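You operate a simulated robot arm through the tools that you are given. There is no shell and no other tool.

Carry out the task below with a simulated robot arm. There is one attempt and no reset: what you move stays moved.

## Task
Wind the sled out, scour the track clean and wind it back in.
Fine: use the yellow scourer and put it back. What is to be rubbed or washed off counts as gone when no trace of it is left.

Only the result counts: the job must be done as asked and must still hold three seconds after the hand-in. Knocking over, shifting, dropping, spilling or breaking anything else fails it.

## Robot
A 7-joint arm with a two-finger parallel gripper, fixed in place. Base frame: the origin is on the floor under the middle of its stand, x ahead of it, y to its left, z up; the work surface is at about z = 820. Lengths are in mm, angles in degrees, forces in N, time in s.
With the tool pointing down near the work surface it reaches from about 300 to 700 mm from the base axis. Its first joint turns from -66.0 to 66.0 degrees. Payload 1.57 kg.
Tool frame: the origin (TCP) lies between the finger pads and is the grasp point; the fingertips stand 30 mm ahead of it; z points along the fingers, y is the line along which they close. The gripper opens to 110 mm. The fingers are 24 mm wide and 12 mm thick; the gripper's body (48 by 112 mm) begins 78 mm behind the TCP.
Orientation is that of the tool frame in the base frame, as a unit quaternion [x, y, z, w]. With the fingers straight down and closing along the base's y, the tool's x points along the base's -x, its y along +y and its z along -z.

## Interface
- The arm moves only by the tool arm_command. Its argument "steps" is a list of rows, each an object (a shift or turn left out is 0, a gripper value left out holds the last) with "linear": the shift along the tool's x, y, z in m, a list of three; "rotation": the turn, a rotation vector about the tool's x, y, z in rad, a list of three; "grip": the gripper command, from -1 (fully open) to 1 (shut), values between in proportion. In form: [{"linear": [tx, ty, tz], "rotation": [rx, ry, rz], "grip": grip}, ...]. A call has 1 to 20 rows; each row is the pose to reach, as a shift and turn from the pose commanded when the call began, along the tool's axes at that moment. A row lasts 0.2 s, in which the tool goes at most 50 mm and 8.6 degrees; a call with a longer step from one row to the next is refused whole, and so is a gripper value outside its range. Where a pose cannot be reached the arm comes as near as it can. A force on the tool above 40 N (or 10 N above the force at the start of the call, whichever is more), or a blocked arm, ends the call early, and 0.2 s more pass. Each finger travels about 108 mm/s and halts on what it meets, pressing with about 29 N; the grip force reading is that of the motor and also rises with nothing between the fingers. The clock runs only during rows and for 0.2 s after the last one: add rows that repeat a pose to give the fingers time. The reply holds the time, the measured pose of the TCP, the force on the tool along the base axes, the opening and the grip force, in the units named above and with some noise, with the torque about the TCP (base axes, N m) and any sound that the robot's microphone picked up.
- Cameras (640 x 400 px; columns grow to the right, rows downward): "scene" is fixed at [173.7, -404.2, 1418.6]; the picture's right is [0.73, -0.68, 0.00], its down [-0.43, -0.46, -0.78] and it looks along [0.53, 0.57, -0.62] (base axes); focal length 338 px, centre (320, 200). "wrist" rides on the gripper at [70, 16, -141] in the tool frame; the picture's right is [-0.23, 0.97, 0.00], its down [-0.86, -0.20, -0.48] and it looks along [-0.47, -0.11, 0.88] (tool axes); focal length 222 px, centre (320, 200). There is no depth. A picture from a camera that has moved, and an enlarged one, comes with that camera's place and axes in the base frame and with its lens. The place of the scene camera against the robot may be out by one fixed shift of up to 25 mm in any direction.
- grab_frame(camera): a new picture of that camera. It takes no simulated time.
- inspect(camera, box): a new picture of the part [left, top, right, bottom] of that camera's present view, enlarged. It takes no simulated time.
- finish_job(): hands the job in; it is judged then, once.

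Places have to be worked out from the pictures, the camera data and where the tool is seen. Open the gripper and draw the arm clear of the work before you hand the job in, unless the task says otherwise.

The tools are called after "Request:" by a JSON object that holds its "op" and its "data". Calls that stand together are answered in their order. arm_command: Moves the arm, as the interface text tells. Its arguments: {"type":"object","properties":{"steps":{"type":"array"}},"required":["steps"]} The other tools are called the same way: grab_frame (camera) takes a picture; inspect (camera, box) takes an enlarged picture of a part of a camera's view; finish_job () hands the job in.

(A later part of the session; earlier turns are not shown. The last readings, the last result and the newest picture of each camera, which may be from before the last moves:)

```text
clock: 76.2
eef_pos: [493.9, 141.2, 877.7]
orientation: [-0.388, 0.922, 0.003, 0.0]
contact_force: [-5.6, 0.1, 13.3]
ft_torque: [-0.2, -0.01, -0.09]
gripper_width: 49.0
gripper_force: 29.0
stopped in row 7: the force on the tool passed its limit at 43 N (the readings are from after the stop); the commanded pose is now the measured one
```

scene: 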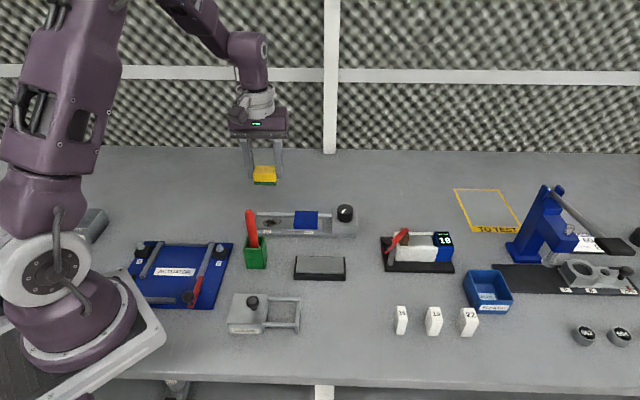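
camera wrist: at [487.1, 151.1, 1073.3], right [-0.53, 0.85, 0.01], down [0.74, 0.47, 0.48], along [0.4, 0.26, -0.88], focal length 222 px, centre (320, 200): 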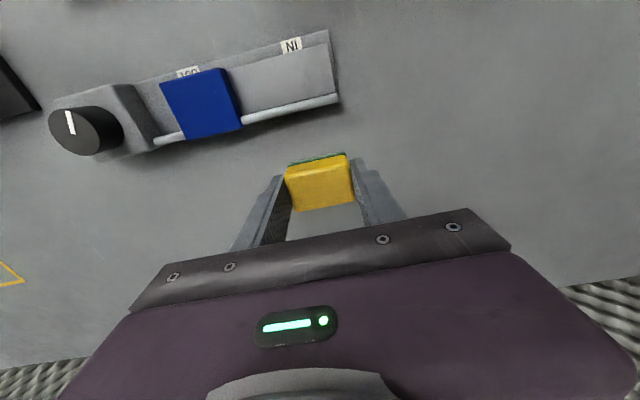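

Each trip happened on the return stroke with the pad centred past the IN mark (centre at d<0), while the first session at d≈0–18 ran freely. I'll lift slightly, move back to that range, where the pad still covers the spot, and scrub there.

Request:
{"op": "arm_command", "data": {"steps": [{"linear": [0, 0, -0.004], "grip": 1}, {"linear": [0.001, -0.006, -0.004], "rotation": [0.004, 0, 0.006], "grip": 1}, {"linear": [0.001, -0.012, -0.004], "rotation": [0.004, 0, 0.008], "grip": 1}, {"linear": [0.001, -0.012, -0.004], "rotation": [0.004, 0, 0.008], "grip": 1}]}}

Request:
{"op": "inspect", "data": {"camera": "scene", "box": [250, 180, 330, 240]}}

Request:
{"op": "inspect", "data": {"camera": "wrist", "box": [220, 80, 420, 220]}}

```text
clock: 77.2
eef_pos: [502.1, 130.8, 880.3]
orientation: [-0.384, 0.923, 0.0, 0.001]
contact_force: [-0.9, -0.9, -0.7]
ft_torque: [0.03, 0.0, 0.0]
gripper_width: 49.1
gripper_force: 29.0
```

```text
6.67 times, centred on (290, 210) of scene
camera zoom: at [173.7, -404.2, 1418.6], right [0.73, -0.68, 0.0], down [-0.43, -0.46, -0.78], along [0.53, 0.57, -0.62], focal length 2250 px, centre (520, 133)
```

zoom: 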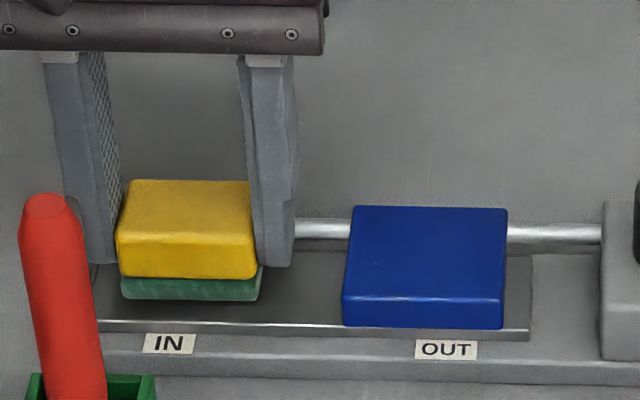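

```text
2.86 times, centred on (320, 150) of wrist
camera zoom: at [440.7, 93.9, 1022.9], right [-0.53, 0.85, 0.0], down [0.74, 0.46, 0.48], along [0.41, 0.26, -0.88], focal length 635 px, centre (320, 343)
```

zoom: 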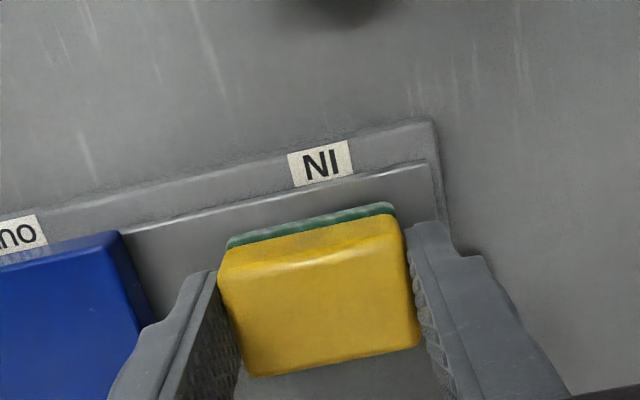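

I'm back at d≈7 and level. I'll press down gently again.

Request:
{"op": "arm_command", "data": {"steps": [{"linear": [0, 0, 0.001], "grip": 1}, {"linear": [0, 0, 0.002], "grip": 1}, {"linear": [0, 0, 0.0026], "grip": 1}, {"linear": [0, 0, 0.003], "grip": 1}]}}

```text
clock: 78.2
eef_pos: [502.1, 132.6, 879.0]
orientation: [-0.384, 0.923, 0.0, 0.001]
contact_force: [0.2, -0.4, -0.6]
ft_torque: [0.02, 0.02, -0.01]
gripper_width: 49.0
gripper_force: 29.1
```

Request:
{"op": "arm_command", "data": {"steps": [{"linear": [0, 0, 0.0004], "grip": 1}, {"linear": [0, 0, 0.0008], "grip": 1}, {"linear": [0, 0, 0.0011], "grip": 1}]}}

```text
clock: 79.0
eef_pos: [501.2, 131.2, 878.4]
orientation: [-0.385, 0.923, 0.0, 0.002]
contact_force: [-5.4, -1.0, 19.0]
ft_torque: [-0.06, 0.23, 0.03]
gripper_width: 49.0
gripper_force: 29.1
```

The load is 19 N, a good scouring pressure. I'll scrub between d≈1 and d≈17.

Request:
{"op": "arm_command", "data": {"steps": [{"linear": [0, -0.003, -0.0002], "grip": 1}, {"linear": [0, -0.006, -0.0002], "grip": 1}, {"linear": [0, -0.009, -0.0002], "grip": 1}, {"linear": [0, -0.006, -0.0002], "grip": 1}, {"linear": [0, -0.003, -0.0002], "grip": 1}, {"linear": [0, 0, -0.0002], "grip": 1}, {"linear": [0, 0.003, -0.0002], "grip": 1}, {"linear": [0, 0.006, -0.0002], "grip": 1}, {"linear": [0, 0.003, -0.0002], "grip": 1}, {"linear": [0.001, 0, -0.0002], "grip": 1}, {"linear": [0.003, -0.003, -0.0002], "grip": 1}, {"linear": [0.004, -0.006, -0.0002], "grip": 1}, {"linear": [0.004, -0.003, -0.0002], "grip": 1}, {"linear": [0.004, 0, -0.0002], "grip": 1}, {"linear": [0.004, 0.003, -0.0002], "grip": 1}, {"linear": [0.004, 0.006, -0.0002], "grip": 1}, {"linear": [0.003, 0.003, -0.0002], "grip": 1}, {"linear": [0.001, 0, -0.0002], "grip": 1}, {"linear": [-0.001, -0.003, -0.0002], "grip": 1}, {"linear": [-0.001, -0.006, -0.0002], "grip": 1}]}}

```text
clock: 83.2
eef_pos: [505.5, 129.4, 877.0]
orientation: [-0.385, 0.923, 0.001, 0.002]
contact_force: [-10.2, 10.2, 30.1]
ft_torque: [0.26, 0.43, -0.04]
gripper_width: 48.7
gripper_force: 28.7
```

That pass finished without a trip. One more full pass, slightly lighter, then I'll lift and inspect.

Request:
{"op": "arm_command", "data": {"steps": [{"linear": [0, 0.003, -0.0004], "grip": 1}, {"linear": [0, 0.006, -0.0004], "grip": 1}, {"linear": [0, 0.009, -0.0004], "grip": 1}, {"linear": [0, 0.012, -0.0004], "grip": 1}, {"linear": [0, 0.009, -0.0004], "grip": 1}, {"linear": [0, 0.006, -0.0004], "grip": 1}, {"linear": [0, 0.003, -0.0004], "grip": 1}, {"linear": [0, 0, -0.0004], "grip": 1}, {"linear": [0, -0.003, -0.0004], "grip": 1}, {"linear": [0, 0, -0.0004], "grip": 1}, {"linear": [0, 0.003, -0.0004], "grip": 1}, {"linear": [0, 0.006, -0.0004], "grip": 1}, {"linear": [0, 0.006, -0.01], "grip": 1}, {"linear": [0, 0.006, -0.05], "grip": 1}, {"linear": [0, 0.006, -0.09], "grip": 1}, {"linear": [0, 0.006, -0.12], "grip": 1}, {"linear": [0, 0.006, -0.12], "grip": 1}]}}

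Request:
{"op": "inspect", "data": {"camera": "wrist", "box": [280, 100, 360, 160]}}

Request:
{"op": "inspect", "data": {"camera": "scene", "box": [256, 210, 296, 230]}}

```text
clock: 86.8
eef_pos: [501.8, 131.8, 996.7]
orientation: [-0.384, 0.923, -0.001, 0.0]
contact_force: [0.3, -0.1, -0.3]
ft_torque: [-0.06, -0.03, 0.0]
gripper_width: 48.9
gripper_force: 29.4
```

```text
6.67 times, centred on (320, 130) of wrist
camera zoom: at [440.9, 94.4, 1138.6], right [-0.53, 0.85, 0.0], down [0.74, 0.46, 0.48], along [0.41, 0.26, -0.88], focal length 1481 px, centre (320, 667)
```

zoom: 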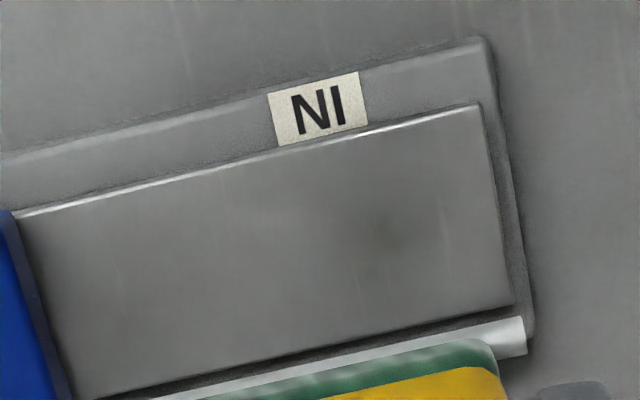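

```text
16.00 times, centred on (276, 220) of scene
camera zoom: at [173.7, -404.2, 1418.6], right [0.73, -0.68, 0.0], down [-0.43, -0.46, -0.78], along [0.53, 0.57, -0.62], focal length 5401 px, centre (1024, -120)
```

zoom: 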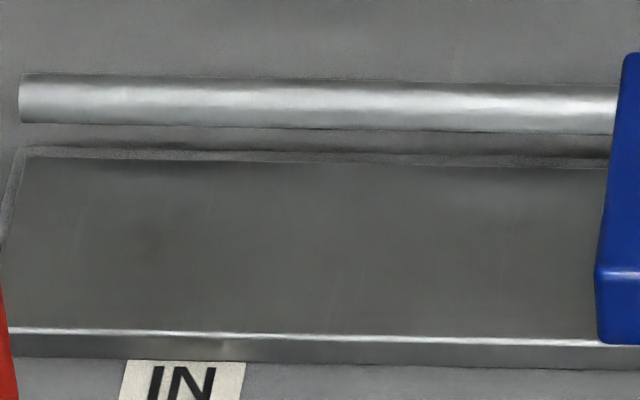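

The appearance is identical after repeated scouring, from both cameras, so that is metal texture and the stain is gone. I'll carry the scourer back along the same route to above its pick-up place.

Request:
{"op": "arm_command", "data": {"steps": [{"linear": [0.019, -0.024, 0], "grip": 1}, {"linear": [0.0379, -0.048, 0], "grip": 1}, {"linear": [0.0569, -0.0719, 0], "grip": 1}, {"linear": [0.0758, -0.0959, 0], "grip": 1}, {"linear": [0.0948, -0.1199, 0], "grip": 1}, {"linear": [0.1275, -0.1264, 0], "grip": 1}, {"linear": [0.1602, -0.1329, 0], "grip": 1}, {"linear": [0.1928, -0.1393, 0], "grip": 1}, {"linear": [0.2255, -0.1458, 0], "grip": 1}, {"linear": [0.2582, -0.1523, 0], "grip": 1}, {"linear": [0.2582, -0.1523, 0], "grip": 1}, {"linear": [0.2582, -0.1523, 0.03], "grip": 1}, {"linear": [0.2582, -0.1523, 0.06], "grip": 1}, {"linear": [0.2582, -0.1523, 0.08], "grip": 1}, {"linear": [0.2582, -0.1523, 0.08], "grip": 1}]}}

Request:
{"op": "inspect", "data": {"camera": "wrist", "box": [220, 80, 420, 220]}}

Request:
{"op": "inspect", "data": {"camera": "scene", "box": [280, 240, 400, 340]}}

```text
clock: 90.0
eef_pos: [428.2, -158.2, 916.5]
orientation: [-0.384, 0.923, 0.001, 0.001]
contact_force: [0.2, 0.2, -0.9]
ft_torque: [-0.05, -0.03, -0.01]
gripper_width: 49.3
gripper_force: 28.7
```

```text
2.86 times, centred on (320, 150) of wrist
camera zoom: at [367.8, -195.5, 1058.0], right [-0.53, 0.85, 0.0], down [0.74, 0.46, 0.48], along [0.41, 0.26, -0.88], focal length 635 px, centre (320, 343)
```

zoom: 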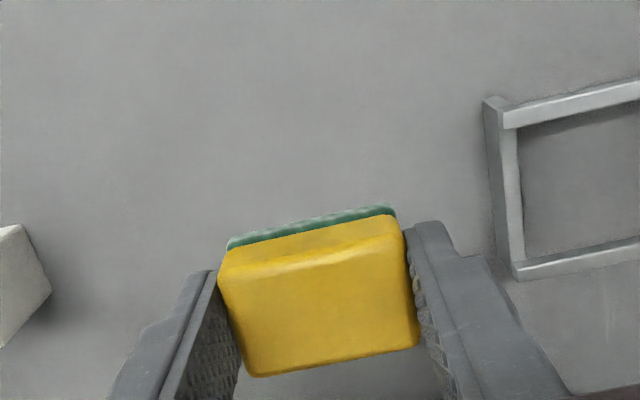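

```text
4.00 times, centred on (340, 290) of scene
camera zoom: at [173.7, -404.2, 1418.6], right [0.73, -0.68, 0.0], down [-0.43, -0.46, -0.78], along [0.53, 0.57, -0.62], focal length 1350 px, centre (240, -160)
```

zoom: 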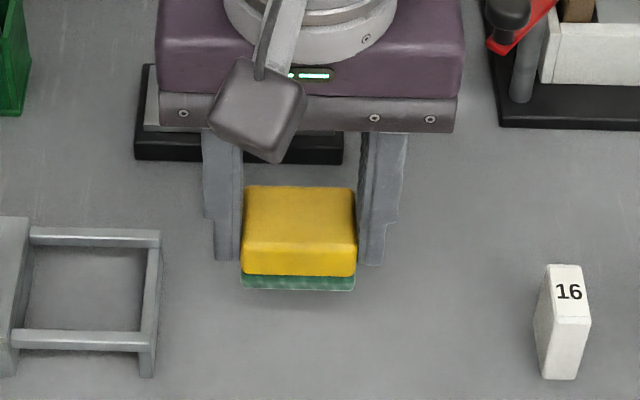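

I'm over the pick-up spot at (428, -158). I'll lower to just above the table.

Request:
{"op": "arm_command", "data": {"steps": [{"linear": [0, 0, 0.02], "grip": 1}, {"linear": [0, 0, 0.04], "grip": 1}, {"linear": [0, 0, 0.05], "grip": 1}, {"linear": [0, 0, 0.0535], "grip": 1}, {"linear": [0, 0, 0.0545], "grip": 1}, {"linear": [0, 0, 0.0545], "grip": 1}]}}

```text
clock: 91.4
eef_pos: [428.1, -157.7, 861.5]
orientation: [-0.383, 0.924, 0.0, 0.001]
contact_force: [-0.2, 0.7, 0.0]
ft_torque: [0.0, 0.0, 0.0]
gripper_width: 49.0
gripper_force: 28.6
```

There's no contact yet at 861.5, so I'll lower in 0.5 mm steps until the pad touches the table.

Request:
{"op": "arm_command", "data": {"steps": [{"linear": [0, 0, 0.0005], "grip": 1}, {"linear": [0, 0, 0.001], "grip": 1}, {"linear": [0, 0, 0.0014], "grip": 1}]}}

```text
clock: 92.2
eef_pos: [428.6, -158.1, 860.9]
orientation: [-0.384, 0.923, 0.001, 0.001]
contact_force: [-0.2, 0.4, -0.6]
ft_torque: [0.03, -0.04, 0.0]
gripper_width: 48.8
gripper_force: 29.5
```

Request:
{"op": "arm_command", "data": {"steps": [{"linear": [0, 0, 0.0005], "grip": 1}, {"linear": [0, 0, 0.001], "grip": 1}, {"linear": [0, 0, 0.001], "grip": 1}]}}

Request:
{"op": "inspect", "data": {"camera": "scene", "box": [310, 295, 360, 340]}}

```text
clock: 93.0
eef_pos: [428.2, -158.6, 860.1]
orientation: [-0.383, 0.924, 0.001, 0.001]
contact_force: [-2.2, 0.6, 7.9]
ft_torque: [-0.04, 0.09, 0.0]
gripper_width: 48.9
gripper_force: 29.1
```

```text
8.89 times, centred on (335, 318) of scene
camera zoom: at [173.5, -404.1, 1418.6], right [0.73, -0.68, 0.0], down [-0.43, -0.46, -0.78], along [0.53, 0.57, -0.62], focal length 3001 px, centre (187, -844)
```

zoom: 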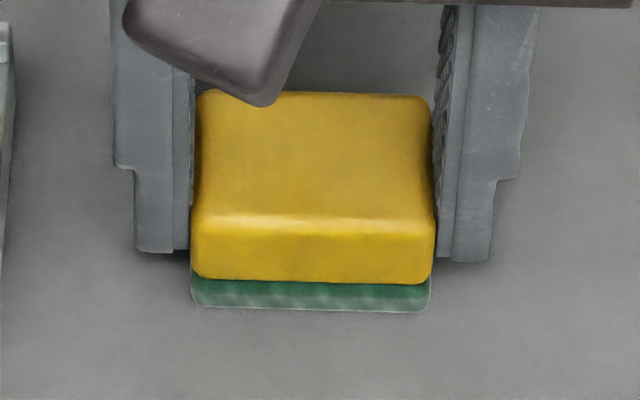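

The pad is on the table with 8 N of contact. I'll compare with the same view taken at pick-up before releasing.

Request:
{"op": "inspect", "data": {"camera": "scene", "box": [280, 240, 400, 340]}}

Request:
{"op": "inspect", "data": {"camera": "wrist", "box": [220, 80, 420, 220]}}

```text
4.00 times, centred on (340, 290) of scene
camera zoom: at [173.5, -404.1, 1418.6], right [0.73, -0.68, 0.0], down [-0.43, -0.46, -0.78], along [0.53, 0.57, -0.62], focal length 1350 px, centre (240, -160)
```

zoom: 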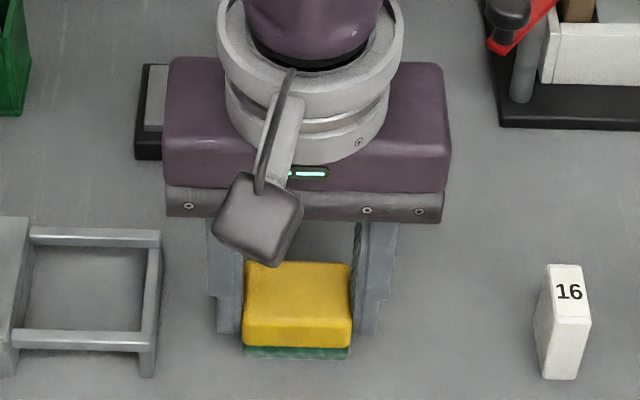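

```text
2.86 times, centred on (320, 150) of wrist
camera zoom: at [368.1, -195.8, 1001.7], right [-0.53, 0.85, 0.0], down [0.74, 0.46, 0.48], along [0.41, 0.26, -0.88], focal length 635 px, centre (320, 343)
```

zoom: 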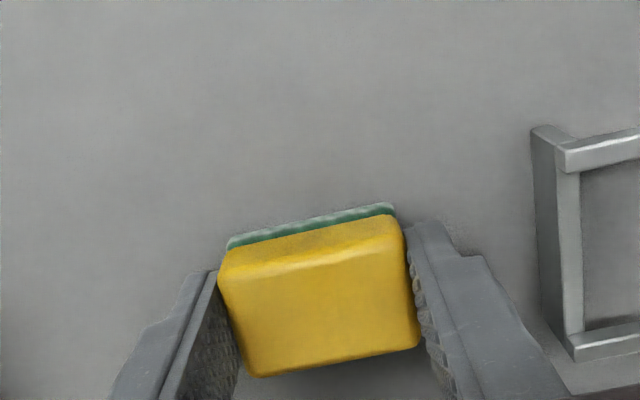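

The gripper and scourer sit about 2 mm farther (+n) than at pick-up. I'll lift 3 mm, shift back 2 mm and set down again.

Request:
{"op": "arm_command", "data": {"steps": [{"linear": [0, 0, -0.003], "grip": 1}, {"linear": [0.002, 0, -0.003], "grip": 1}, {"linear": [0.002, 0, -0.003], "grip": 1}, {"linear": [0.002, 0, -0.0015], "grip": 1}, {"linear": [0.002, 0, -0.0003], "grip": 1}, {"linear": [0.002, 0, 0], "grip": 1}]}}

Request:
{"op": "inspect", "data": {"camera": "scene", "box": [280, 240, 400, 340]}}

```text
clock: 94.4
eef_pos: [426.1, -159.9, 860.6]
orientation: [-0.385, 0.923, 0.001, 0.001]
contact_force: [-0.8, -2.0, 6.5]
ft_torque: [-0.12, 0.05, 0.05]
gripper_width: 49.1
gripper_force: 28.7
```

```text
4.00 times, centred on (340, 290) of scene
camera zoom: at [173.6, -404.2, 1418.6], right [0.73, -0.68, 0.0], down [-0.43, -0.46, -0.78], along [0.53, 0.57, -0.62], focal length 1350 px, centre (240, -160)
```

zoom: 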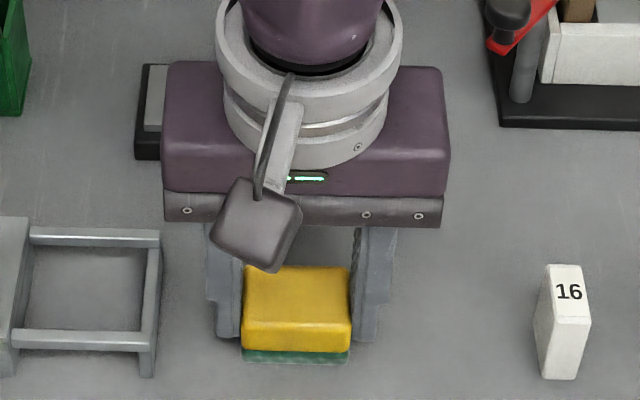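

The view now matches the pick-up picture. I'll open the fingers and lift straight up.

Request:
{"op": "arm_command", "data": {"steps": [{"grip": 0.0}, {"grip": -0.364}, {"grip": -0.364}, {"linear": [0, 0, -0.02], "grip": -0.364}, {"linear": [0, 0, -0.06], "grip": -0.364}, {"linear": [0, 0, -0.1], "grip": -0.364}, {"linear": [0, 0, -0.14], "grip": -0.364}, {"linear": [0, 0, -0.14], "grip": -0.364}]}}

Request:
{"op": "inspect", "data": {"camera": "scene", "box": [310, 295, 360, 340]}}

Request:
{"op": "grab_frame", "data": {"camera": "wrist"}}

```text
clock: 96.2
eef_pos: [428.1, -158.9, 1000.6]
orientation: [-0.384, 0.923, 0.001, 0.002]
contact_force: [0.1, -0.7, 0.7]
ft_torque: [-0.02, 0.02, -0.01]
gripper_width: 75.3
gripper_force: 0.0
```

```text
8.89 times, centred on (335, 318) of scene
camera zoom: at [173.7, -404.2, 1418.6], right [0.73, -0.68, 0.0], down [-0.43, -0.46, -0.78], along [0.53, 0.57, -0.62], focal length 3001 px, centre (187, -844)
```

zoom: 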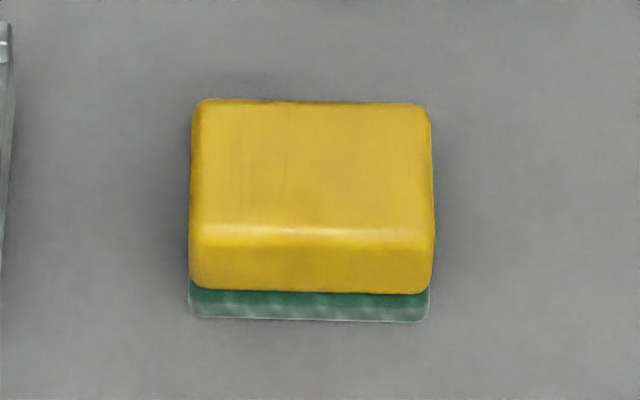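

```text
taken
camera wrist: at [367.6, -197.0, 1141.4], right [-0.53, 0.85, 0.0], down [0.74, 0.46, 0.48], along [0.41, 0.26, -0.88], focal length 222 px, centre (320, 200)
```

wrist: 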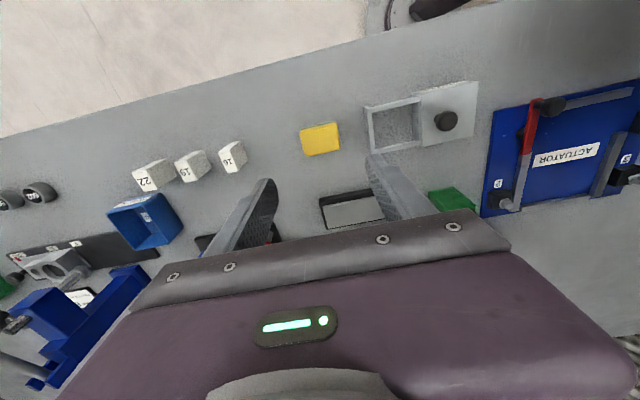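

The scourer is back exactly in its original place. With the arm away from the stage, I'll check the track once more.

Request:
{"op": "inspect", "data": {"camera": "scene", "box": [256, 210, 296, 230]}}

Request:
{"op": "inspect", "data": {"camera": "scene", "box": [240, 180, 380, 270]}}

```text
16.00 times, centred on (276, 220) of scene
camera zoom: at [173.7, -404.2, 1418.6], right [0.73, -0.68, 0.0], down [-0.43, -0.46, -0.78], along [0.53, 0.57, -0.62], focal length 5401 px, centre (1024, -120)
```

zoom: 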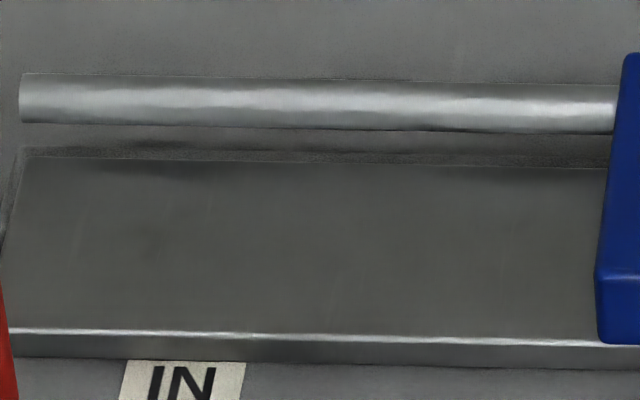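

```text
4.44 times, centred on (310, 225) of scene
camera zoom: at [173.7, -404.2, 1418.6], right [0.73, -0.68, 0.0], down [-0.43, -0.46, -0.78], along [0.53, 0.57, -0.62], focal length 1500 px, centre (364, 89)
```

zoom: 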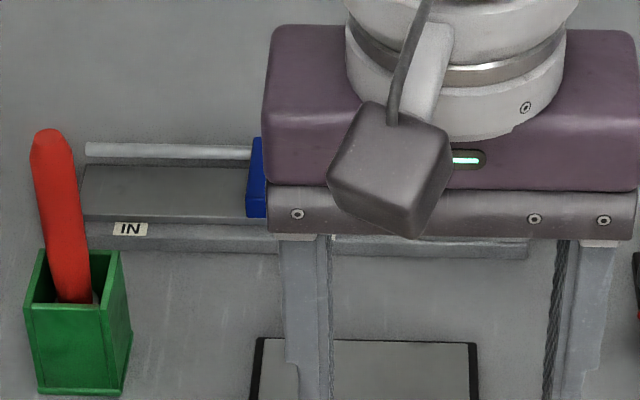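

It looks like the same even, mottled metal as the rest of the track. On the way back to the knob I'll take one close look from directly above with the empty gripper.

Request:
{"op": "arm_command", "data": {"steps": [{"linear": [-0.0327, 0.0066, 0]}, {"linear": [-0.0653, 0.0131, 0]}, {"linear": [-0.098, 0.0197, 0]}, {"linear": [-0.1306, 0.0262, 0]}, {"linear": [-0.1633, 0.0328, 0]}, {"linear": [-0.1867, 0.0508, 0]}, {"linear": [-0.21, 0.0688, 0]}, {"linear": [-0.2334, 0.0868, 0]}, {"linear": [-0.2568, 0.1049, 0]}, {"linear": [-0.2802, 0.1229, 0]}, {"linear": [-0.3035, 0.1409, 0]}, {"linear": [-0.3269, 0.1589, 0]}, {"linear": [-0.3269, 0.1589, 0.03]}, {"linear": [-0.3269, 0.1589, 0.06]}, {"linear": [-0.3269, 0.1589, 0.09]}, {"linear": [-0.3269, 0.1589, 0.11]}, {"linear": [-0.3269, 0.1589, 0.11]}]}}

Request:
{"op": "grab_frame", "data": {"camera": "wrist"}}

Request:
{"op": "inspect", "data": {"camera": "wrist", "box": [230, 0, 390, 110]}}

Request:
{"op": "inspect", "data": {"camera": "scene", "box": [240, 180, 380, 270]}}

```text
clock: 99.8
eef_pos: [543.2, 183.5, 891.3]
orientation: [-0.385, 0.923, 0.0, 0.001]
contact_force: [0.9, -0.3, -0.1]
ft_torque: [0.01, -0.05, 0.0]
gripper_width: 75.0
gripper_force: 0.1
```

```text
taken
camera wrist: at [483.1, 146.5, 1032.9], right [-0.53, 0.85, 0.0], down [0.74, 0.46, 0.48], along [0.41, 0.26, -0.88], focal length 222 px, centre (320, 200)
```

wrist: 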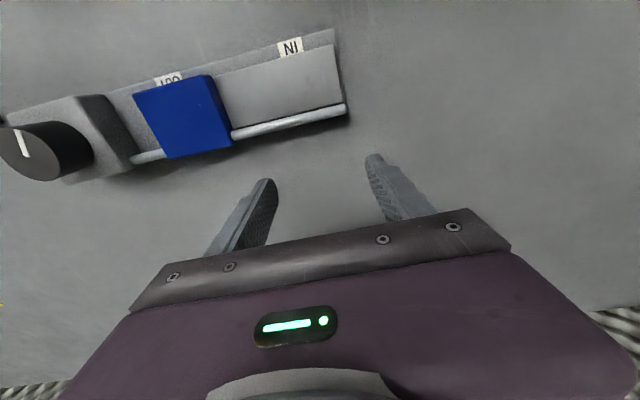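

```text
3.64 times, centred on (310, 55) of wrist
camera zoom: at [483.1, 146.5, 1032.9], right [-0.53, 0.85, 0.0], down [0.74, 0.46, 0.48], along [0.41, 0.26, -0.88], focal length 808 px, centre (356, 727)
```

zoom: 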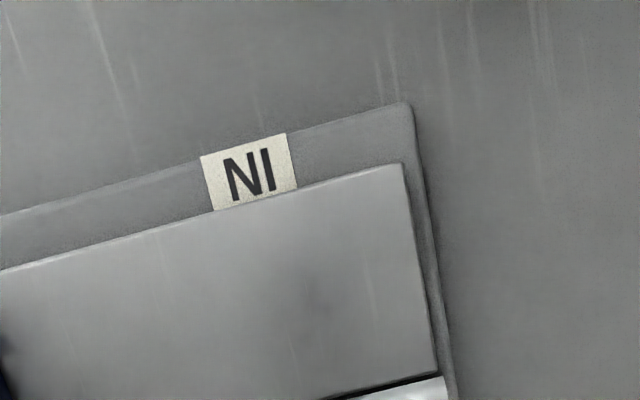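

```text
4.44 times, centred on (310, 225) of scene
camera zoom: at [173.7, -404.2, 1418.6], right [0.73, -0.68, 0.0], down [-0.43, -0.46, -0.78], along [0.53, 0.57, -0.62], focal length 1500 px, centre (364, 89)
```

zoom: 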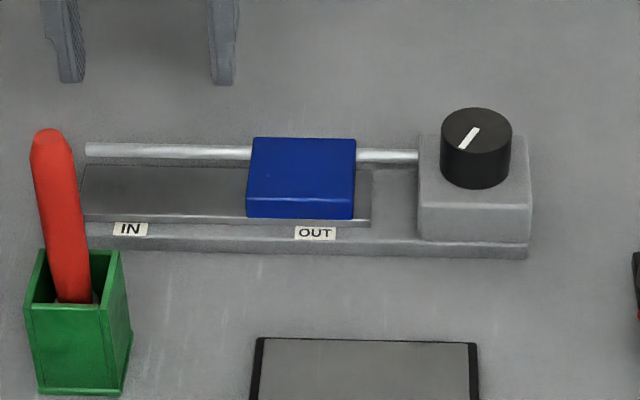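

The surface is clean; what shade remains is fixed, unchanged by repeated scouring and without the stain's outline. Now I'll lift, travel back over the knob, and turn the wrist to about +104° for a long counter-clockwise stroke.

Request:
{"op": "arm_command", "data": {"steps": [{"linear": [0, 0, -0.04], "grip": -0.15}, {"linear": [0, 0, -0.08], "grip": -0.15}, {"linear": [0.0069, -0.0185, -0.08], "rotation": [0, 0, 0.145], "grip": -0.15}, {"linear": [0.0138, -0.037, -0.08], "rotation": [0, 0, 0.29], "grip": -0.15}, {"linear": [0.0207, -0.0555, -0.08], "rotation": [0, 0, 0.435], "grip": -0.15}, {"linear": [0.0276, -0.074, -0.08], "rotation": [0, 0, 0.58], "grip": -0.15}, {"linear": [0.0346, -0.0925, -0.08], "rotation": [0, 0, 0.725], "grip": -0.15}, {"linear": [0.0415, -0.111, -0.08], "rotation": [0, 0, 0.87], "grip": -0.15}, {"linear": [0.0484, -0.1295, -0.08], "rotation": [0, 0, 1.015], "grip": -0.15}, {"linear": [0.0553, -0.148, -0.08], "rotation": [0, 0, 1.16], "grip": -0.15}, {"linear": [0.0622, -0.1665, -0.08], "rotation": [0, 0, 1.305], "grip": -0.15}, {"linear": [0.0691, -0.185, -0.08], "rotation": [0, 0, 1.45], "grip": -0.15}, {"linear": [0.0691, -0.185, -0.08], "rotation": [0, 0, 1.595], "grip": -0.15}, {"linear": [0.0691, -0.185, -0.08], "rotation": [0, 0, 1.74], "grip": -0.15}, {"linear": [0.0691, -0.185, -0.08], "rotation": [0, 0, 1.885], "grip": -0.15}, {"linear": [0.0691, -0.185, -0.08], "rotation": [0, 0, 2.03], "grip": -0.15}, {"linear": [0.0691, -0.185, -0.08], "rotation": [0, 0, 2.175], "grip": -0.15}, {"linear": [0.0691, -0.185, -0.08], "rotation": [0, 0, 2.32], "grip": -0.15}, {"linear": [0.0691, -0.185, -0.08], "rotation": [0, 0, 2.465], "grip": -0.15}, {"linear": [0.0691, -0.185, -0.08], "rotation": [0, 0, 2.61], "grip": -0.15}]}}

Request:
{"op": "inspect", "data": {"camera": "wrist", "box": [220, 80, 420, 220]}}

```text
clock: 104.0
eef_pos: [628.1, 4.7, 969.9]
orientation: [0.791, 0.612, 0.002, -0.001]
contact_force: [-0.8, 0.4, 0.6]
ft_torque: [0.01, -0.03, -0.01]
gripper_width: 63.3
gripper_force: 0.1
```

```text
2.86 times, centred on (320, 150) of wrist
camera zoom: at [660.1, 68.6, 1112.2], right [0.89, -0.46, 0.0], down [-0.41, -0.78, 0.48], along [-0.22, -0.42, -0.88], focal length 635 px, centre (320, 343)
```

zoom: 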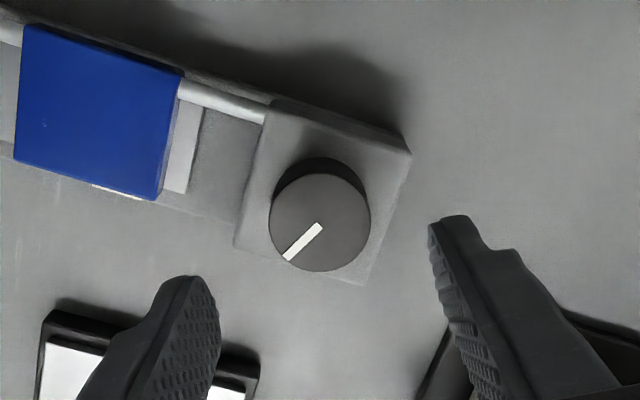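

I'm centred over the knob at θ=104°, and the knob reads (626.8, 4.9). I'll descend and grip it.

Request:
{"op": "arm_command", "data": {"steps": [{"linear": [0, 0, 0.03], "grip": -0.15}, {"linear": [0, 0, 0.055], "grip": -0.15}, {"linear": [0, 0, 0.068], "grip": -0.15}, {"linear": [0, 0, 0.075], "grip": -0.15}, {"linear": [0, 0, 0.075], "grip": -0.15}, {"linear": [0, 0, 0.075], "grip": 1}, {"linear": [0, 0, 0.075], "grip": 1}, {"linear": [0, 0, 0.075], "grip": 1}]}}

```text
clock: 105.8
eef_pos: [626.8, 4.5, 895.7]
orientation: [0.79, 0.613, 0.0, -0.001]
contact_force: [-7.4, 0.1, -1.9]
ft_torque: [0.37, 0.01, 0.0]
gripper_width: 37.5
gripper_force: 43.2
```

The grip is good with only a 7 N side load. I'll trim 1 mm and wind counter-clockwise.

Request:
{"op": "arm_command", "data": {"steps": [{"linear": [0, -0.001, 0], "grip": 1}, {"linear": [0, -0.001, 0], "rotation": [0, 0, -0.1], "grip": 1}, {"linear": [0, -0.001, 0], "rotation": [0, 0, -0.2], "grip": 1}, {"linear": [0, -0.001, 0], "rotation": [0, 0, -0.3], "grip": 1}, {"linear": [0, -0.001, 0], "rotation": [0, 0, -0.4], "grip": 1}, {"linear": [0, -0.001, 0], "rotation": [0, 0, -0.5], "grip": 1}, {"linear": [0, -0.001, 0], "rotation": [0, 0, -0.6], "grip": 1}, {"linear": [0, -0.001, 0], "rotation": [0, 0, -0.7], "grip": 1}, {"linear": [0, -0.001, 0], "rotation": [0, 0, -0.8], "grip": 1}, {"linear": [0, -0.001, 0], "rotation": [0, 0, -0.9], "grip": 1}, {"linear": [0, -0.001, 0], "rotation": [0, 0, -1.0], "grip": 1}, {"linear": [0, -0.001, 0], "rotation": [0, 0, -1.1], "grip": 1}, {"linear": [0, -0.001, 0], "rotation": [0, 0, -1.2], "grip": 1}, {"linear": [0, -0.001, 0], "rotation": [0, 0, -1.3], "grip": 1}, {"linear": [0, -0.001, 0], "rotation": [0, 0, -1.3], "grip": 1}]}}

Request:
{"op": "inspect", "data": {"camera": "scene", "box": [240, 180, 380, 270]}}

```text
clock: 109.0
eef_pos: [625.2, 3.6, 895.3]
orientation: [0.259, 0.966, 0.0, -0.001]
contact_force: [-20.2, -20.6, -2.9]
ft_torque: [-0.08, 0.75, -0.03]
gripper_width: 37.5
gripper_force: 43.5
```

```text
4.44 times, centred on (310, 225) of scene
camera zoom: at [173.3, -404.7, 1418.5], right [0.73, -0.68, 0.0], down [-0.43, -0.46, -0.78], along [0.53, 0.57, -0.62], focal length 1500 px, centre (364, 89)
```

zoom: 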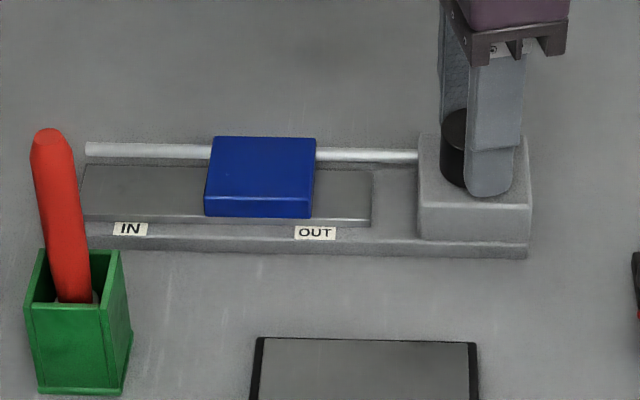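

The sled is winding back in, but the side load rose to 29 N along the closing axis. I'll trim 2 mm and keep turning.

Request:
{"op": "arm_command", "data": {"steps": [{"linear": [0, -0.001, 0], "grip": 1}, {"linear": [0, -0.002, 0], "grip": 1}, {"linear": [0, -0.002, 0], "grip": 1}]}}

```text
clock: 109.8
eef_pos: [625.1, 4.0, 895.4]
orientation: [0.258, 0.966, 0.002, 0.0]
contact_force: [-11.7, -11.4, -11.9]
ft_torque: [-0.39, 0.82, -0.01]
gripper_width: 37.8
gripper_force: 43.9
```

Request:
{"op": "arm_command", "data": {"steps": [{"linear": [0, -0.0015, 0.0003], "grip": 1}, {"linear": [0, -0.0015, 0.0003], "rotation": [0, 0, -0.1], "grip": 1}, {"linear": [0, -0.0015, 0.0003], "rotation": [0, 0, -0.2], "grip": 1}, {"linear": [0, -0.0015, 0.0003], "rotation": [0, 0, -0.3], "grip": 1}, {"linear": [0, -0.0015, 0.0003], "rotation": [0, 0, -0.4], "grip": 1}, {"linear": [0, -0.0015, 0.0003], "rotation": [0, 0, -0.5], "grip": 1}, {"linear": [0, -0.0015, 0.0003], "rotation": [0, 0, -0.6], "grip": 1}, {"linear": [0, -0.0015, 0.0003], "rotation": [0, 0, -0.7], "grip": 1}, {"linear": [0, -0.0015, 0.0003], "rotation": [0, 0, -0.8], "grip": 1}, {"linear": [0, -0.0015, 0.0003], "rotation": [0, 0, -0.9], "grip": 1}, {"linear": [0, -0.0015, 0.0003], "rotation": [0, 0, -1.0], "grip": 1}, {"linear": [0, -0.0015, 0.0003], "rotation": [0, 0, -1.0], "grip": 1}]}}

Request:
{"op": "inspect", "data": {"camera": "scene", "box": [240, 180, 380, 270]}}

```text
clock: 112.4
eef_pos: [624.8, 4.0, 895.5]
orientation: [-0.238, 0.971, 0.001, 0.001]
contact_force: [3.9, 22.7, -11.7]
ft_torque: [-0.25, 0.29, 0.03]
gripper_width: 37.5
gripper_force: 43.8
```

```text
4.44 times, centred on (310, 225) of scene
camera zoom: at [174.1, -403.6, 1418.7], right [0.73, -0.68, 0.0], down [-0.43, -0.46, -0.78], along [0.53, 0.57, -0.63], focal length 1500 px, centre (364, 89)
```

zoom: 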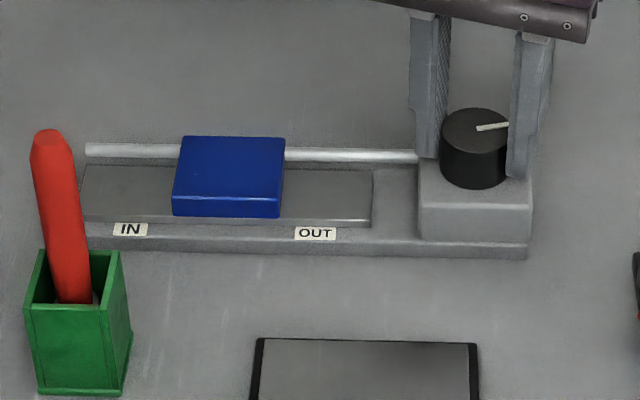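

Progress is good; the side load is now 23 N in +y, so I'll trim back about 1.7 mm and continue.

Request:
{"op": "arm_command", "data": {"steps": [{"linear": [0, 0.001, 0.0003], "grip": 1}, {"linear": [0, 0.0017, 0.0003], "grip": 1}, {"linear": [0, 0.0017, 0.0003], "rotation": [0, 0, -0.1], "grip": 1}, {"linear": [0, 0.0017, 0.0003], "rotation": [0, 0, -0.2], "grip": 1}, {"linear": [0, 0.0017, 0.0003], "rotation": [0, 0, -0.3], "grip": 1}, {"linear": [0, 0.0017, 0.0003], "rotation": [0, 0, -0.4], "grip": 1}, {"linear": [0, 0.0017, 0.0003], "rotation": [0, 0, -0.5], "grip": 1}, {"linear": [0, 0.0017, 0.0003], "rotation": [0, 0, -0.6], "grip": 1}, {"linear": [0, 0.0017, 0.0003], "rotation": [0, 0, -0.7], "grip": 1}, {"linear": [0, 0.0017, 0.0003], "rotation": [0, 0, -0.8], "grip": 1}, {"linear": [0, 0.0017, 0.0003], "rotation": [0, 0, -0.9], "grip": 1}, {"linear": [0, 0.0017, 0.0003], "rotation": [0, 0, -1.0], "grip": 1}, {"linear": [0, 0.0017, 0.0003], "rotation": [0, 0, -1.0], "grip": 1}]}}

Request:
{"op": "inspect", "data": {"camera": "scene", "box": [240, 180, 380, 270]}}

```text
clock: 115.2
eef_pos: [626.1, 3.8, 895.6]
orientation: [-0.674, 0.739, -0.002, 0.003]
contact_force: [27.8, -2.6, 13.0]
ft_torque: [0.2, 0.08, -0.04]
gripper_width: 37.5
gripper_force: 43.6
```

```text
4.44 times, centred on (310, 225) of scene
camera zoom: at [174.1, -404.2, 1418.5], right [0.73, -0.68, 0.0], down [-0.43, -0.46, -0.78], along [0.53, 0.57, -0.62], focal length 1500 px, centre (364, 89)
```

zoom: 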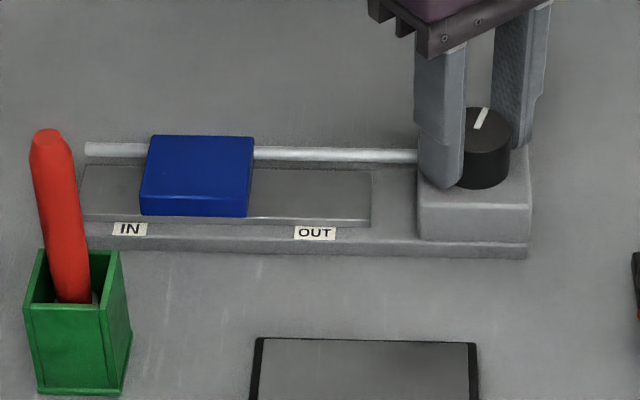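

The sled has about 32 mm (1.75 rad) to go. I'll trim 2.2 mm, turn another 0.8 rad to my wrist limit, then regrip.

Request:
{"op": "arm_command", "data": {"steps": [{"linear": [0, -0.0012, 0], "grip": 1}, {"linear": [0, -0.0022, 0], "grip": 1}, {"linear": [0, -0.0022, 0], "rotation": [0, 0, -0.1], "grip": 1}, {"linear": [0, -0.0022, 0], "rotation": [0, 0, -0.2], "grip": 1}, {"linear": [0, -0.0022, 0], "rotation": [0, 0, -0.3], "grip": 1}, {"linear": [0, -0.0022, 0], "rotation": [0, 0, -0.4], "grip": 1}, {"linear": [0, -0.0022, 0], "rotation": [0, 0, -0.5], "grip": 1}, {"linear": [0, -0.0022, 0], "rotation": [0, 0, -0.6], "grip": 1}, {"linear": [0, -0.0022, 0], "rotation": [0, 0, -0.7], "grip": 1}, {"linear": [0, -0.0022, 0], "rotation": [0, 0, -0.8], "grip": 1}, {"linear": [0, -0.0022, 0], "rotation": [0, 0, -0.8], "grip": 1}]}}

Request:
{"op": "inspect", "data": {"camera": "scene", "box": [240, 180, 380, 270]}}

```text
clock: 117.6
eef_pos: [627.4, 3.9, 895.1]
orientation: [0.909, -0.418, 0.0, -0.001]
contact_force: [22.3, -4.3, 20.2]
ft_torque: [0.08, 0.32, -0.03]
gripper_width: 37.5
gripper_force: 43.7
```

```text
4.44 times, centred on (310, 225) of scene
camera zoom: at [173.9, -404.3, 1418.5], right [0.73, -0.68, 0.0], down [-0.43, -0.46, -0.78], along [0.53, 0.57, -0.62], focal length 1500 px, centre (364, 89)
```

zoom: 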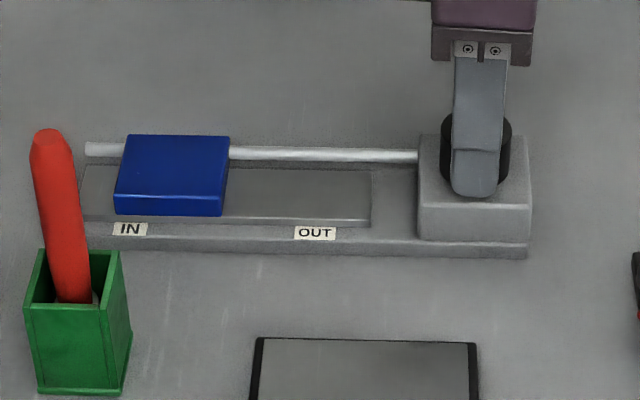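

The sled is about 18 mm (1.0 rad) from IN. I'll release, lift clear, and rotate back for the last stroke.

Request:
{"op": "arm_command", "data": {"steps": [{"grip": -0.15}, {"grip": -0.15}, {"linear": [0, 0, -0.016], "grip": -0.15}, {"linear": [0, 0, -0.034], "grip": -0.15}, {"linear": [0, 0, -0.034], "rotation": [0, 0, 0.145], "grip": -0.15}, {"linear": [0, 0, -0.034], "rotation": [0, 0, 0.29], "grip": -0.15}, {"linear": [0, 0, -0.034], "rotation": [0, 0, 0.435], "grip": -0.15}, {"linear": [0, 0, -0.034], "rotation": [0, 0, 0.58], "grip": -0.15}, {"linear": [0, 0, -0.034], "rotation": [0, 0, 0.725], "grip": -0.15}, {"linear": [0, 0, -0.034], "rotation": [0, 0, 0.87], "grip": -0.15}, {"linear": [0, 0, -0.034], "rotation": [0, 0, 1.015], "grip": -0.15}, {"linear": [0, 0, -0.034], "rotation": [0, 0, 1.16], "grip": -0.15}, {"linear": [0, 0, -0.034], "rotation": [0, 0, 1.305], "grip": -0.15}, {"linear": [0, 0, -0.034], "rotation": [0, 0, 1.45], "grip": -0.15}, {"linear": [0, 0, -0.034], "rotation": [0, 0, 1.595], "grip": -0.15}, {"linear": [0, 0, -0.034], "rotation": [0, 0, 1.74], "grip": -0.15}, {"linear": [0, 0, -0.034], "rotation": [0, 0, 1.885], "grip": -0.15}, {"linear": [0, 0, -0.034], "rotation": [0, 0, 2.03], "grip": -0.15}, {"linear": [0, 0, -0.034], "rotation": [0, 0, 2.03], "grip": -0.15}]}}

Request:
{"op": "inspect", "data": {"camera": "wrist", "box": [220, 80, 420, 220]}}

```text
clock: 121.6
eef_pos: [626.1, 4.0, 929.2]
orientation: [-0.123, 0.992, 0.001, 0.001]
contact_force: [0.9, 0.3, -0.3]
ft_torque: [-0.02, 0.0, -0.02]
gripper_width: 63.6
gripper_force: 0.1
```

```text
2.86 times, centred on (320, 150) of wrist
camera zoom: at [554.5, 2.4, 1070.8], right [-0.02, 1.0, 0.0], down [0.88, 0.01, 0.48], along [0.48, 0.01, -0.88], focal length 635 px, centre (320, 343)
```

zoom: 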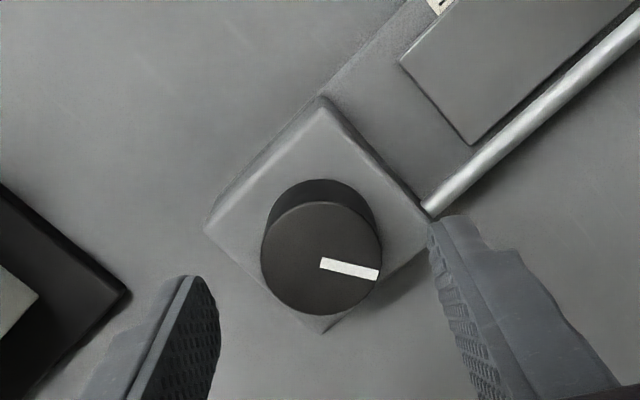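

The knob is centred between the fingers again. I'll descend, grip, and check.

Request:
{"op": "arm_command", "data": {"steps": [{"linear": [0, 0, 0.017], "grip": -0.15}, {"linear": [0, 0, 0.034], "grip": -0.15}, {"linear": [0, 0, 0.034], "grip": -0.15}, {"linear": [0, 0, 0.034], "grip": 1}, {"linear": [0, 0, 0.034], "grip": 1}, {"linear": [0, 0, 0.034], "grip": 1}]}}

```text
clock: 123.0
eef_pos: [626.4, 3.8, 895.0]
orientation: [-0.124, 0.992, 0.001, 0.001]
contact_force: [-0.1, 2.0, -1.6]
ft_torque: [-0.13, -0.14, 0.0]
gripper_width: 37.8
gripper_force: 43.7
```

The grip is clean with 2 N of side load. I'll wind counter-clockwise 0.8 rad and look.

Request:
{"op": "arm_command", "data": {"steps": [{"rotation": [0, 0, -0.1], "grip": 1}, {"rotation": [0, 0, -0.2], "grip": 1}, {"rotation": [0, 0, -0.3], "grip": 1}, {"rotation": [0, 0, -0.4], "grip": 1}, {"rotation": [0, 0, -0.5], "grip": 1}, {"rotation": [0, 0, -0.6], "grip": 1}, {"rotation": [0, 0, -0.7], "grip": 1}, {"rotation": [0, 0, -0.8], "grip": 1}, {"rotation": [0, 0, -0.8], "grip": 1}]}}

Request:
{"op": "inspect", "data": {"camera": "scene", "box": [240, 180, 380, 270]}}

Request:
{"op": "inspect", "data": {"camera": "scene", "box": [250, 195, 310, 245]}}

```text
clock: 125.0
eef_pos: [624.0, 5.8, 894.6]
orientation: [-0.501, 0.866, 0.001, 0.002]
contact_force: [4.2, 6.2, -0.7]
ft_torque: [0.99, -0.35, 0.03]
gripper_width: 37.8
gripper_force: 43.6
```

```text
4.44 times, centred on (310, 225) of scene
camera zoom: at [173.8, -404.1, 1418.6], right [0.73, -0.68, 0.0], down [-0.43, -0.46, -0.78], along [0.53, 0.57, -0.62], focal length 1500 px, centre (364, 89)
```

zoom: 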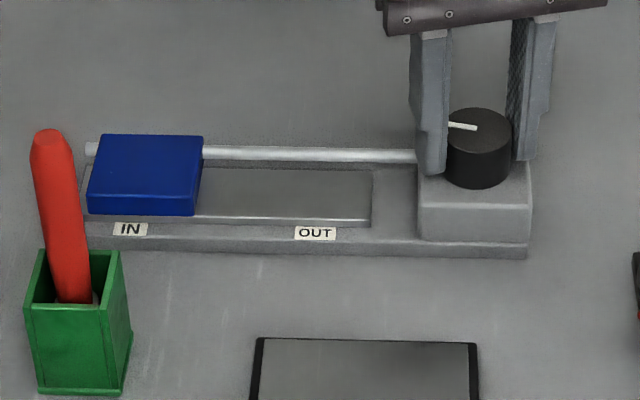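

```text
8.00 times, centred on (280, 220) of scene
camera zoom: at [173.8, -404.1, 1418.6], right [0.73, -0.68, 0.0], down [-0.43, -0.46, -0.78], along [0.53, 0.57, -0.62], focal length 2701 px, centre (640, 40)
```

zoom: 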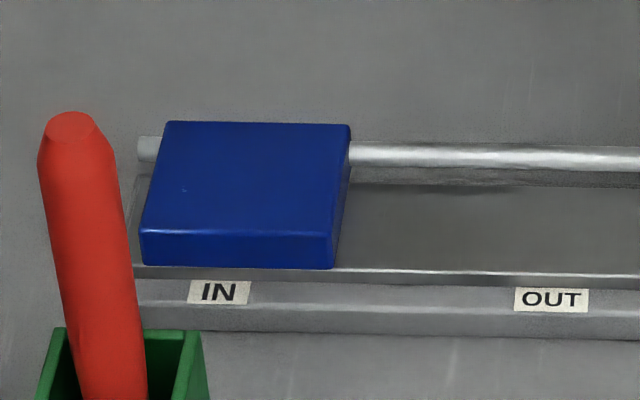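

About 4 mm (0.22 rad) remains compared with the starting picture. I'll turn slowly on to the IN stop and watch the torque.

Request:
{"op": "arm_command", "data": {"steps": [{"rotation": [0, 0, -0.05], "grip": 1}, {"rotation": [0, 0, -0.1], "grip": 1}, {"rotation": [0, 0, -0.15], "grip": 1}, {"rotation": [0, 0, -0.2], "grip": 1}, {"rotation": [0, 0, -0.24], "grip": 1}, {"rotation": [0, 0, -0.24], "grip": 1}]}}

Request:
{"op": "inspect", "data": {"camera": "scene", "box": [250, 195, 310, 245]}}

Request:
{"op": "inspect", "data": {"camera": "wrist", "box": [220, 80, 420, 220]}}

```text
clock: 126.4
eef_pos: [626.8, 3.7, 893.7]
orientation: [-0.601, 0.799, 0.001, 0.001]
contact_force: [2.7, 14.7, -5.4]
ft_torque: [0.76, -0.13, -0.24]
gripper_width: 37.9
gripper_force: 43.9
```

```text
8.00 times, centred on (280, 220) of scene
camera zoom: at [173.9, -403.8, 1418.7], right [0.73, -0.68, 0.0], down [-0.43, -0.46, -0.78], along [0.53, 0.57, -0.62], focal length 2701 px, centre (640, 40)
```

zoom: 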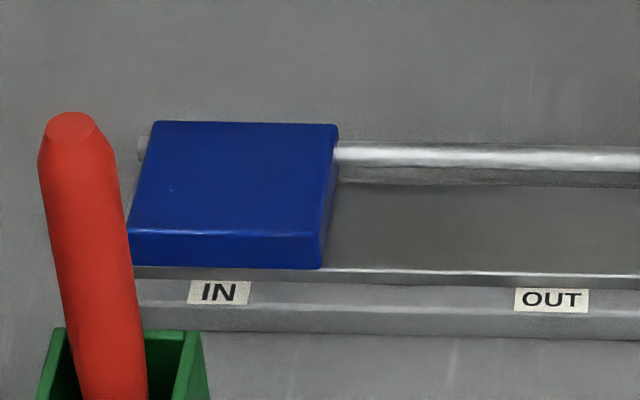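

```text
2.86 times, centred on (320, 150) of wrist
camera zoom: at [591.1, -58.4, 1036.4], right [-0.87, 0.49, 0.0], down [0.43, 0.76, 0.48], along [0.23, 0.42, -0.88], focal length 635 px, centre (320, 343)
```

zoom: 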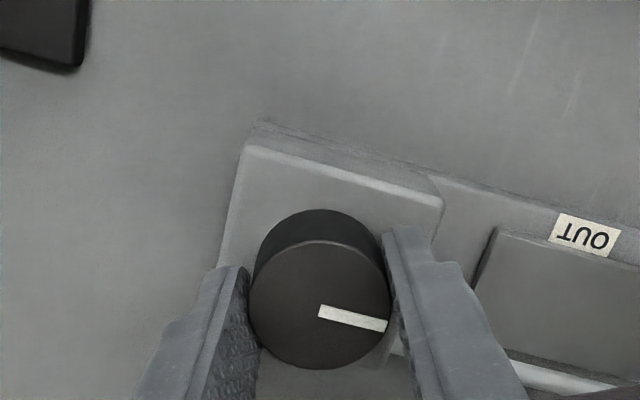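

The sled's corners coincide with the starting picture and torque has built up, so it is at the IN stop. I'll release the knob and lift clear.

Request:
{"op": "arm_command", "data": {"steps": [{"grip": 0.2}, {"grip": -0.15}, {"grip": -0.15}, {"linear": [0, 0, -0.02], "grip": -0.15}, {"linear": [0, 0, -0.06], "grip": -0.15}, {"linear": [0, 0, -0.1], "grip": -0.15}, {"linear": [0, 0, -0.14], "grip": -0.15}, {"linear": [0, 0, -0.18], "grip": -0.5}, {"linear": [0, 0, -0.22], "grip": -1}, {"linear": [0, 0, -0.22], "grip": -1}]}}

Request:
{"op": "grab_frame", "data": {"camera": "scene"}}

Request:
{"op": "inspect", "data": {"camera": "scene", "box": [220, 180, 380, 280]}}

Request:
{"op": "inspect", "data": {"camera": "scene", "box": [210, 270, 370, 370]}}

```text
clock: 128.6
eef_pos: [624.0, 3.1, 1114.2]
orientation: [-0.6, 0.8, 0.0, 0.001]
contact_force: [0.0, -0.7, 0.5]
ft_torque: [-0.01, -0.02, -0.01]
gripper_width: 109.7
gripper_force: 0.0
```

```text
taken
```

scene: 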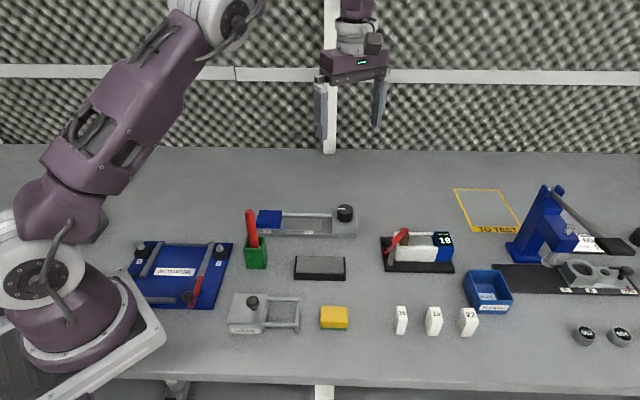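

```text
4.00 times, centred on (300, 230) of scene
camera zoom: at [173.7, -404.2, 1418.6], right [0.73, -0.68, 0.0], down [-0.43, -0.46, -0.78], along [0.53, 0.57, -0.62], focal length 1350 px, centre (400, 80)
```

zoom: 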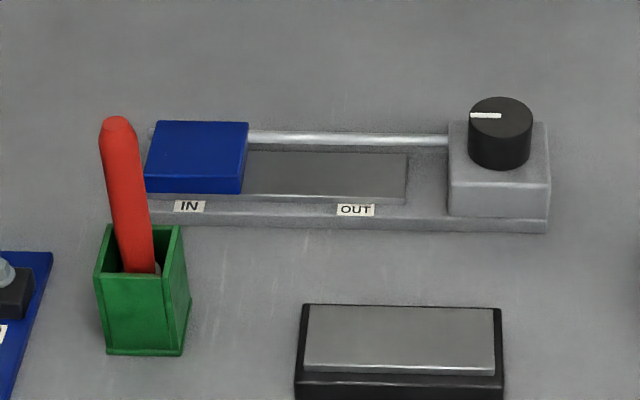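

```text
4.00 times, centred on (290, 320) of scene
camera zoom: at [173.7, -404.2, 1418.6], right [0.73, -0.68, 0.0], down [-0.43, -0.46, -0.78], along [0.53, 0.57, -0.62], focal length 1350 px, centre (440, -280)
```

zoom: 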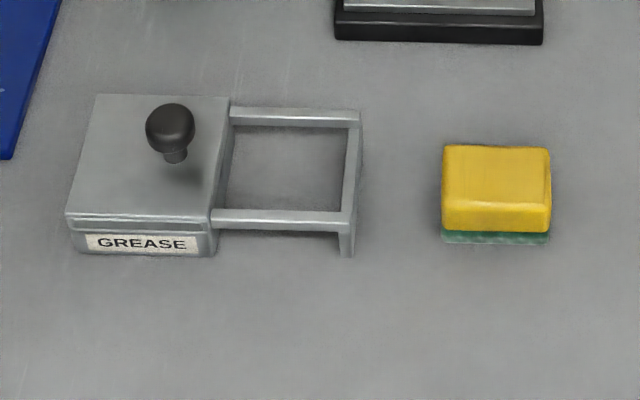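

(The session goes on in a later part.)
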